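You operate a simulated robot arm through the tools that you are given. There is no shell and no other tool. Be economical: measure what you need, move in short steps, check, and stop when the job is done.

Carry out the task below with a simulated robot arm. There is one attempt and no reset: what you move stays moved.

TASK
Slide the blue tray along the top of the fitting bench until it stands next to the purple frame.
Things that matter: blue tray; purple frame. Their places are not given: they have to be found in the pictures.

It is judged by the outcome, as a careful person would: the job done as asked, and still so three seconds after it is handed in. It fails if anything else is knocked over, pushed out of place, dropped, spilled or broken.

THE ROBOT
A 6-joint arm with a two-finger parallel gripper, fixed in place. Base frame: the origin is at the foot of the arm, x ahead of it, y to its left, z up; the work surface is at about z = 860. Lengths are in mm, angles in degrees, forces in N, time in s.
With the tool pointing down near the work surface it reaches from about 260 to 680 mm from the base axis. Its first joint turns from -66.0 to 66.0 degrees. Payload 2.9 kg.
Tool frame: the origin (TCP) lies between the finger pads and is the grasp point; the fingertips stand 30 mm ahead of it; z points along the fingers, y is the line along which they close. The gripper opens to 110 mm. The fingers are 20 mm wide and 10 mm thick; the gripper's body (48 by 112 mm) begins 55 mm behind the TCP.
Orientation is told as [roll, pitch, yaw] about the base's x, y, z axes, in that order, counted from this pose: with the fingers straight down and closing along the base's y, the tool's x points along the base's -x, its y along +y and its z along -z.

THE INTERFACE
- The arm moves only by the tool send_rows. Its argument "increments" is a list of rows, each a list of 3 entries, a list of its own where there are three numbers: the shift along the base's x, y, z in units of 20 mm (1.0 is 20 mm), then the turn, a rotation vector about the base's x, y, z in units of 8 degrees (1.0 is 8 degrees), then the finger opening in mm, from 0 to 110. In form: [[[tx, ty, tz], [wx, wy, wz], grip], ...]. A call has 1 to 20 rows; each row shifts and turns the commanded pose from where the row before left it. A call with a number of a shift or a turn outside -1 to 1 is refused whole. A row lasts 0.2 s, in which the tool goes at most 50 mm and 8.6 degrees; a call with a longer step from one row to the next is refused whole, and so is a gripper value outside its range. A pose out of reach is approached as far as the arm can. The call stops where the force on the tool passes 40 N (or 10 N more than at its start, if that is more) or the arm is blocked; 0.2 s more then pass. The fingers move at their own pace (about 108 mm/s each) and stop on an object; they squeeze with about 27 N. The grip force told is the motor's: it shows also when the fingers shut on nothing. Time passes only in rows, and 0.2 s behind the last, so rows that do not move let the fingers close. It gives the time, the measured TCP pose, the force on the tool (base axes), the opening and the grip force at its end, in the units of the frame above (readings bear some noise).
- Cameras (640 x 400 px; columns grow to the right, rows downward): "scene" is fixed at [91, 444.2, 1391.2]; the picture's right is [-0.62, -0.79, 0.00], its down [-0.40, 0.31, -0.86] and it looks along [0.68, -0.53, -0.50] (base axes); focal length 344 px, centre (320, 200). "wrist" rides on the gripper at [-36, 0, -57] in the tool frame; the picture's right is [0.00, -1.00, 0.00], its down [0.97, 0.00, -0.24] and it looks along [0.24, 0.00, 0.97] (tool axes); focal length 218 px, centre (320, 200).
- snapshot(camera): a new picture of that camera. No time passes.
- probe_pixels(camera, pixels): for up to 12 pixels [column, row] of the newest picture of that camera ("zoom" is the newest enlarged one), the place [x, y, z] in the base frame of the surface seen there, good to about 3 mm. No time passes.
- close_up(camera, box): a new picture of the part [left, top, right, bottom] of that camera's present view, enlarged. No time passes.
- sign_off(): hands the job in; it is judged then, once.

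Work in short steps. Measure before you move; look again where a grasp or a placing could have gone wrong, and mend it. You have 60 turns and 16 pictures in all, the two below and enlarged ones among them. Open the gripper and draw the arm clear of the work before you hand the job in, unless the task says otherwise; then end with one line.

The tools are called after ">>>" by a JSON object that holds its "op" and its "data". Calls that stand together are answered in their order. send_rows: Moves the arm, as the interface text tells. Its arguments: {"type":"object","properties":{"increments":{"type":"array","items":{"type":"array"}}},"required":["increments"]} The other tools are called the same way: snapshot (camera) takes a picture; probe_pixels (camera, pixels) gives the place of the surface under pixels of a picture; close_up (camera, box) takes an enlarged picture of a part of a camera's view; sign_off () hands the job in.

At the start:

```text
time_s: 0.0
tool_pos: [397.0, -68.1, 1086.6]
tool_rot: [0.1, 0.1, 0.0]
force: [0.1, -0.3, -0.1]
opening: 109.9
grasp_force: 0.0
```

scene: 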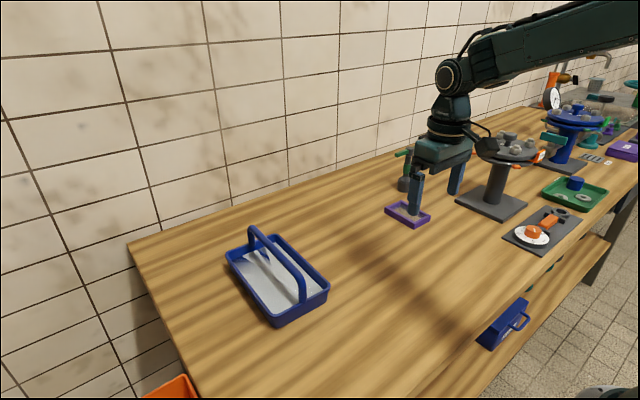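
wrist: 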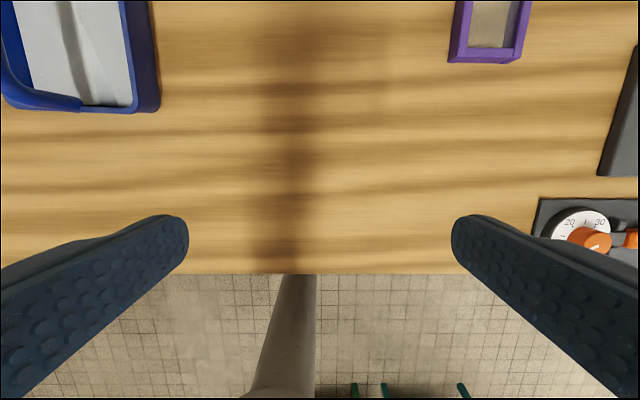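

The blue tray sits around (278,278) in the scene, and the purple frame around (407,213). I'll enlarge both and then probe them.

>>> {"op": "close_up", "data": {"camera": "scene", "box": [200, 170, 456, 330]}}

>>> {"op": "probe_pixels", "data": {"camera": "scene", "pixels": [[226, 252], [275, 322], [328, 288], [252, 228], [303, 295], [280, 248], [386, 209], [412, 227], [431, 216], [404, 201], [262, 278], [340, 260]]}}

```text
2.50 times, centred on (328, 250) of scene
```

zoom: 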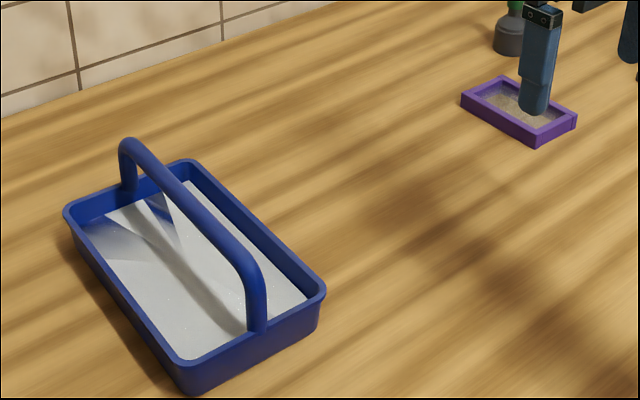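

```text
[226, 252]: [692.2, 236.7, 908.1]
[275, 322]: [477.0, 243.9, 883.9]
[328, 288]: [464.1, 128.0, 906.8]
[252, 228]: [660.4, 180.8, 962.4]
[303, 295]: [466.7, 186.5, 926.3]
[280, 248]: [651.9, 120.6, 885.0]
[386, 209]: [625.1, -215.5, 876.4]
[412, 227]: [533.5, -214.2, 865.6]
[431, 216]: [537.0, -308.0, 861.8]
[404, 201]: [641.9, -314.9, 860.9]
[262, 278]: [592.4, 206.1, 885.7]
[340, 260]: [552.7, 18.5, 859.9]
```

The tray spans about x 464–690 and y 122–243, with its handle running along x. I'll probe the handle, the frame edges and the neighbouring items more closely.

>>> {"op": "probe_pixels", "data": {"camera": "zoom", "pixels": [[130, 145], [165, 178], [200, 212], [235, 248], [257, 290], [322, 288], [187, 162], [68, 213], [462, 97], [536, 139], [574, 120], [503, 80]]}}

>>> {"op": "probe_pixels", "data": {"camera": "scene", "pixels": [[403, 185], [401, 153], [408, 152], [460, 200], [485, 150], [490, 217], [503, 237], [527, 205]]}}

```text
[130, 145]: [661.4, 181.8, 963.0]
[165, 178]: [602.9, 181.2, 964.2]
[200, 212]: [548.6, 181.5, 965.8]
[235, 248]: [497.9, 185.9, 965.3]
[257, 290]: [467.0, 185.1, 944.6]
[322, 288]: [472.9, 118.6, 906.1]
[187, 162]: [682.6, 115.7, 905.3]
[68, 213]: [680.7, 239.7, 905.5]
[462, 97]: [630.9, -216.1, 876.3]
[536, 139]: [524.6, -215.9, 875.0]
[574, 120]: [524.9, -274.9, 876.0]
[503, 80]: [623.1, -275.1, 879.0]
```

```text
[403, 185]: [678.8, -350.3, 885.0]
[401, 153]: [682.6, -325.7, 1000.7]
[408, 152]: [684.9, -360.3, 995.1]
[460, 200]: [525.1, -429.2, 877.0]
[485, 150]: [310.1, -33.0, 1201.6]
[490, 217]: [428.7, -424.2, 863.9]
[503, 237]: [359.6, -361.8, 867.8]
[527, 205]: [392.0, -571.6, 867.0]
```

The handle bar runs straight along x at y≈182, z≈965. The frame's near side is at y≈-216 and x 525–628, so it's centred on the tray in x. I'll move above the middle of the handle.

>>> {"op": "send_rows", "data": {"increments": [[[0.692, 0.962, 0], [0, 0, 0], 80], [[0.692, 0.962, 0], [0, 0, 0], 80], [[0.692, 0.962, 0], [0, 0, 0], 80], [[0.692, 0.962, 0], [0, 0, 0], 80], [[0.692, 0.962, 0], [0, 0, 0], 80], [[0.692, 0.962, 0], [0, 0, 0], 80], [[0.692, 0.962, 0], [0, 0, 0], 80], [[0.692, 0.962, 0], [0, 0, 0], 80], [[0.692, 0.962, 0], [0, 0, 0], 80], [[0.692, 0.962, 0], [0, 0, 0], 80], [[0.692, 0.962, 0], [0, 0, 0], 80], [[0.692, 0.962, 0], [0, 0, 0], 80], [[0.692, 0.962, 0], [0, 0, 0], 80], [[0, 0, 0], [0, 0, 0], 80]]}}

>>> {"op": "snapshot", "data": {"camera": "wrist"}}

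>>> {"op": "probe_pixels", "data": {"camera": "wrist", "pixels": [[320, 60], [320, 120], [320, 180]]}}

```text
time_s: 3.0
tool_pos: [577.4, 181.9, 1085.6]
tool_rot: [0.0, 0.1, 0.0]
force: [-0.4, -0.8, -0.2]
opening: 80.0
grasp_force: 0.1
```

```text
12 pictures are left
```

wrist: 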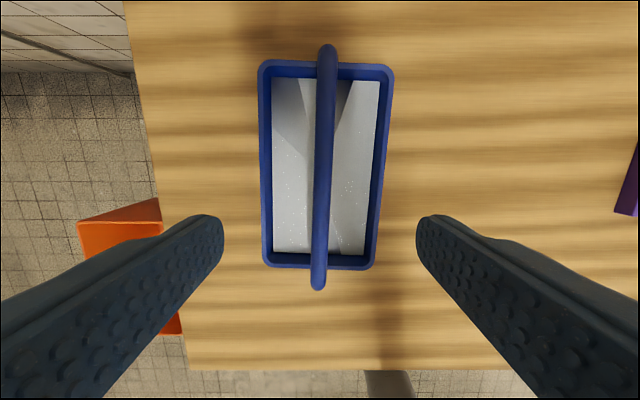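

```text
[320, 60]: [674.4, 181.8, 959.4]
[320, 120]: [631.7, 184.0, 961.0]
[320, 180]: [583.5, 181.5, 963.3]
```

The handle is centred between the fingers, and the tray is yawed about −2°. I'll match that yaw and descend around the handle.

>>> {"op": "send_rows", "data": {"increments": [[[0, 0, -0.8], [0, 0, -0.25], 80], [[0, 0, -0.8], [0, 0, 0], 80], [[0, 0, -0.8], [0, 0, 0], 80], [[0, 0, -0.8], [0, 0, 0], 80], [[0, 0, -0.8], [0, 0, 0], 80], [[0, 0, -0.8], [0, 0, 0], 80], [[0, 0, -0.8], [0, 0, 0], 80], [[0, 0, -0.8], [0, 0, 0], 80], [[0, 0, 0], [0, 0, 0], 80]]}}

>>> {"op": "snapshot", "data": {"camera": "wrist"}}

```text
time_s: 5.0
tool_pos: [576.1, 181.1, 958.5]
tool_rot: [0.0, 0.1, -2.0]
force: [0.3, 0.5, 0.0]
opening: 80.1
grasp_force: 0.1
```

```text
11 pictures are left
```

wrist: 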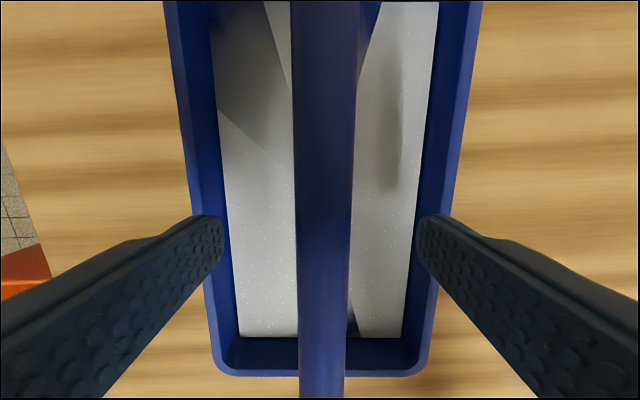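

The fingers straddle the handle and sit inside the rims. I'll close them.

>>> {"op": "send_rows", "data": {"increments": [[[0, 0, 0], [0, 0, 0], 40], [[0, 0, 0], [0, 0, 0], 20], [[0, 0, 0], [0, 0, 0], 5], [[0, 0, 0], [0, 0, 0], 5], [[0, 0, 0], [0, 0, 0], 5]]}}

```text
time_s: 6.2
tool_pos: [576.4, 180.7, 959.2]
tool_rot: [0.0, 0.0, -2.0]
force: [-1.4, -2.4, 0.1]
opening: 15.6
grasp_force: 26.7
```

The handle is gripped, with the opening at 15.6. I'll start sliding gently towards −y.

>>> {"op": "send_rows", "data": {"increments": [[[0, -0.2, 0], [0, 0, 0], 5], [[0, -0.3, 0], [0, 0, 0], 5], [[0, -0.4, 0], [0, 0, 0], 5], [[0, -0.4, 0], [0, 0, 0], 5], [[0, -0.4, 0], [0, 0, 0], 5], [[0, -0.3, 0], [0, 0, 0], 5]]}}

>>> {"op": "snapshot", "data": {"camera": "scene"}}

```text
time_s: 7.6
tool_pos: [576.1, 143.1, 958.5]
tool_rot: [0.0, 0.1, -2.0]
force: [-0.3, 0.6, -0.6]
opening: 15.8
grasp_force: 26.6
```

```text
10 pictures are left
```

scene: 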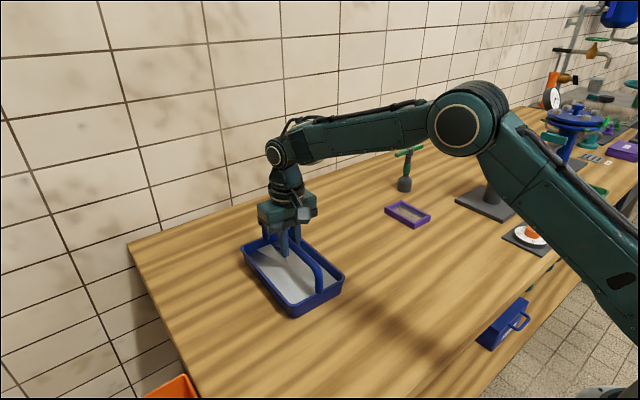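

The tray slides upright with low force. I'll carry on most of the way and straighten the 2° yaw as I go.

>>> {"op": "send_rows", "data": {"increments": [[[0, -0.3, 0], [0, 0, 0.05], 5], [[0, -0.5, 0], [0, 0, 0.05], 5], [[0, -0.7, 0], [0, 0, 0.05], 5], [[0, -0.7, 0], [0, 0, 0.05], 5], [[0, -0.7, 0], [0, 0, 0.05], 5], [[0, -0.7, 0], [0, 0, 0], 5], [[0, -0.7, 0], [0, 0, 0], 5], [[0, -0.7, 0], [0, 0, 0], 5], [[0, -0.7, 0], [0, 0, 0], 5], [[0, -0.7, 0], [0, 0, 0], 5], [[0, -0.7, 0], [0, 0, 0], 5], [[0, -0.7, 0], [0, 0, 0], 5], [[0, -0.7, 0], [0, 0, 0], 5], [[0, -0.7, 0], [0, 0, 0], 5], [[0, -0.7, 0], [0, 0, 0], 5], [[0, -0.7, 0], [0, 0, 0], 5], [[0, -0.7, 0], [0, 0, 0], 5], [[0, -0.5, 0], [0, 0, 0], 5], [[0, -0.3, 0], [0, 0, 0], 5]]}}

>>> {"op": "snapshot", "data": {"camera": "scene"}}

>>> {"op": "snapshot", "data": {"camera": "wrist"}}

```text
time_s: 11.6
tool_pos: [576.2, -100.1, 957.6]
tool_rot: [0.0, 0.1, 0.0]
force: [-1.8, 1.0, -0.3]
opening: 15.6
grasp_force: 26.7
```

```text
9 pictures are left
```

scene: 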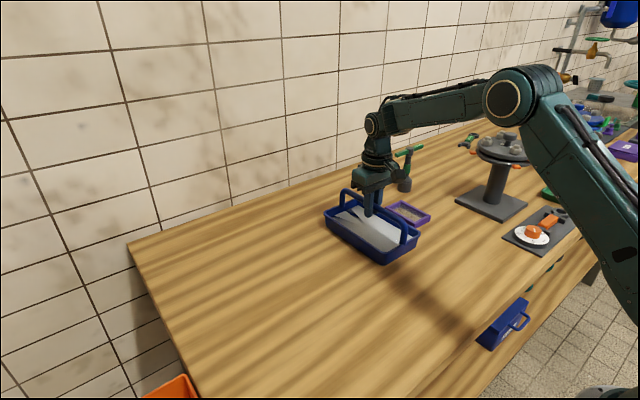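

```text
8 pictures are left
```

wrist: 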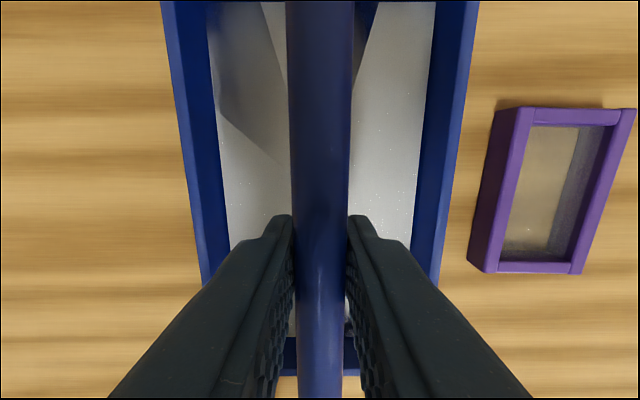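

>>> {"op": "probe_pixels", "data": {"camera": "wrist", "pixels": [[474, 20], [462, 100], [447, 200], [499, 140], [485, 215], [522, 115], [495, 262], [471, 262]]}}

```text
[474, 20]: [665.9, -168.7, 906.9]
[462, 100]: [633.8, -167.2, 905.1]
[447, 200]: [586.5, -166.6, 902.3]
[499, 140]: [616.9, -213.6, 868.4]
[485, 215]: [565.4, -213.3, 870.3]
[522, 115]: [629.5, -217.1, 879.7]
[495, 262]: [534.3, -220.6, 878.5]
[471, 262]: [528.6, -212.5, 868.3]
```

The tray rim is at y≈−168 and the frame side at y≈−213, a gap of about 45 mm. I'll slide a further 34 mm, slowly.

>>> {"op": "send_rows", "data": {"increments": [[[0, -0.2, 0], [0, 0, 0], 5], [[0, -0.3, 0], [0, 0, 0], 5], [[0, -0.3, 0], [0, 0, 0], 5], [[0, -0.3, 0], [0, 0, 0], 5], [[0, -0.3, 0], [0, 0, 0], 5], [[0, -0.2, 0], [0, 0, 0], 5], [[0, -0.1, 0], [0, 0, 0], 5], [[0, 0, 0], [0, 0, 0], 5]]}}

>>> {"op": "snapshot", "data": {"camera": "wrist"}}

>>> {"op": "probe_pixels", "data": {"camera": "wrist", "pixels": [[474, 20], [462, 100], [447, 200], [470, 115], [485, 115], [430, 262], [440, 262], [452, 262]]}}

```text
time_s: 13.4
tool_pos: [576.0, -134.1, 958.2]
tool_rot: [0.0, 0.0, -0.1]
force: [0.2, 0.8, 0.6]
opening: 15.6
grasp_force: 26.9
```

```text
7 pictures are left
```

wrist: 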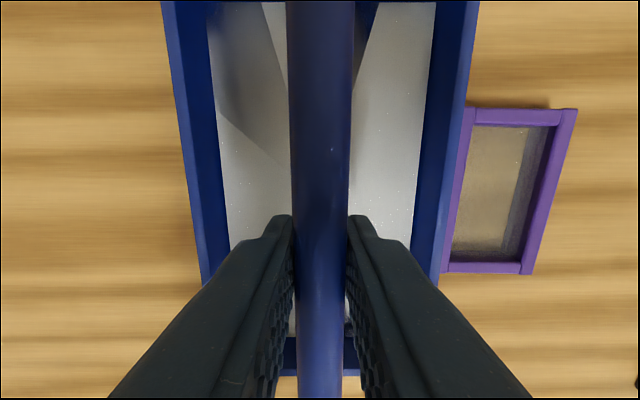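

```text
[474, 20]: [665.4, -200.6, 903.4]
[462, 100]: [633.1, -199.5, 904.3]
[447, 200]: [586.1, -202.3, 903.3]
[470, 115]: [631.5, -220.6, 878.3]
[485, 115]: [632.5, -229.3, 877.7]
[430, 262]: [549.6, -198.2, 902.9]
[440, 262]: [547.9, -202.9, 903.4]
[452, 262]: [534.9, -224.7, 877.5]
```

The gap is about 10 mm and the frame hasn't moved. I'll open the fingers inside the tray and rise straight up.

>>> {"op": "send_rows", "data": {"increments": [[[0, 0, 0], [0, 0, 0], 30], [[0, 0, 0], [0, 0, 0], 60], [[0, 0, 0], [0, 0, 0], 60], [[0, 0, 0.5], [0, 0, 0], 60], [[0, 0, 0.8], [0, 0, 0], 60], [[0, 0, 1], [0, 0, 0], 60], [[0, 0, 1], [0, 0, 0], 60], [[0, 0, 1], [0, 0, 0], 60], [[0, 0, 1], [0, 0, 0], 60], [[0, 0, 1], [0, 0, 0], 60], [[0, 0, 1], [0, 0, 0], 60], [[-1, 0.5, 0], [0, 0, 0], 60], [[-1, 0.5, 0], [0, 0, 0], 60], [[-1, 0.5, 0], [0, 0, 0], 60], [[-1, 0.5, 0], [0, 0, 0], 60], [[-1, 0.5, 0], [0, 0, 0], 60], [[-1, 0.5, 0], [0, 0, 0], 60], [[0, 0, 0], [0, 0, 0], 60]]}}

>>> {"op": "snapshot", "data": {"camera": "scene"}}

>>> {"op": "snapshot", "data": {"camera": "wrist"}}

```text
time_s: 17.2
tool_pos: [455.1, -73.5, 1104.5]
tool_rot: [0.0, 0.1, 0.0]
force: [0.9, 0.4, 0.3]
opening: 59.9
grasp_force: 0.1
```

```text
6 pictures are left
```

scene: 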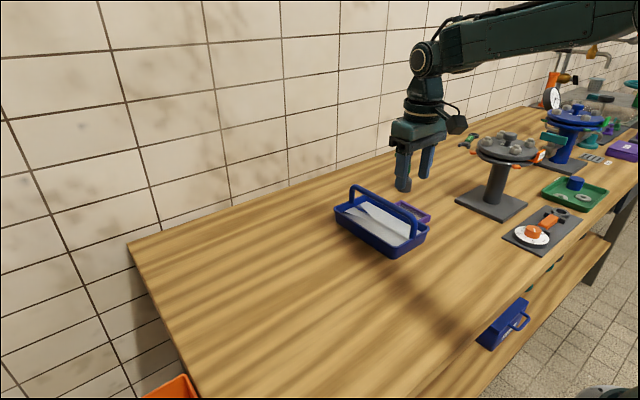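

```text
5 pictures are left
```

wrist: 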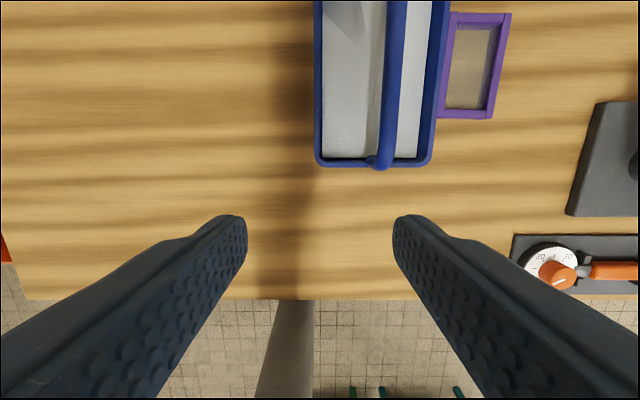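

The tray stands flat beside the frame, the rest of what I can see is in place, and the arm is clear. I'll hand it in.

>>> {"op": "sign_off", "data": {}}

```text
The job is handed in.
```

I slid the blue tray along the bench; it now stands about 10 mm from the purple frame, with the gripper open and the arm clear.
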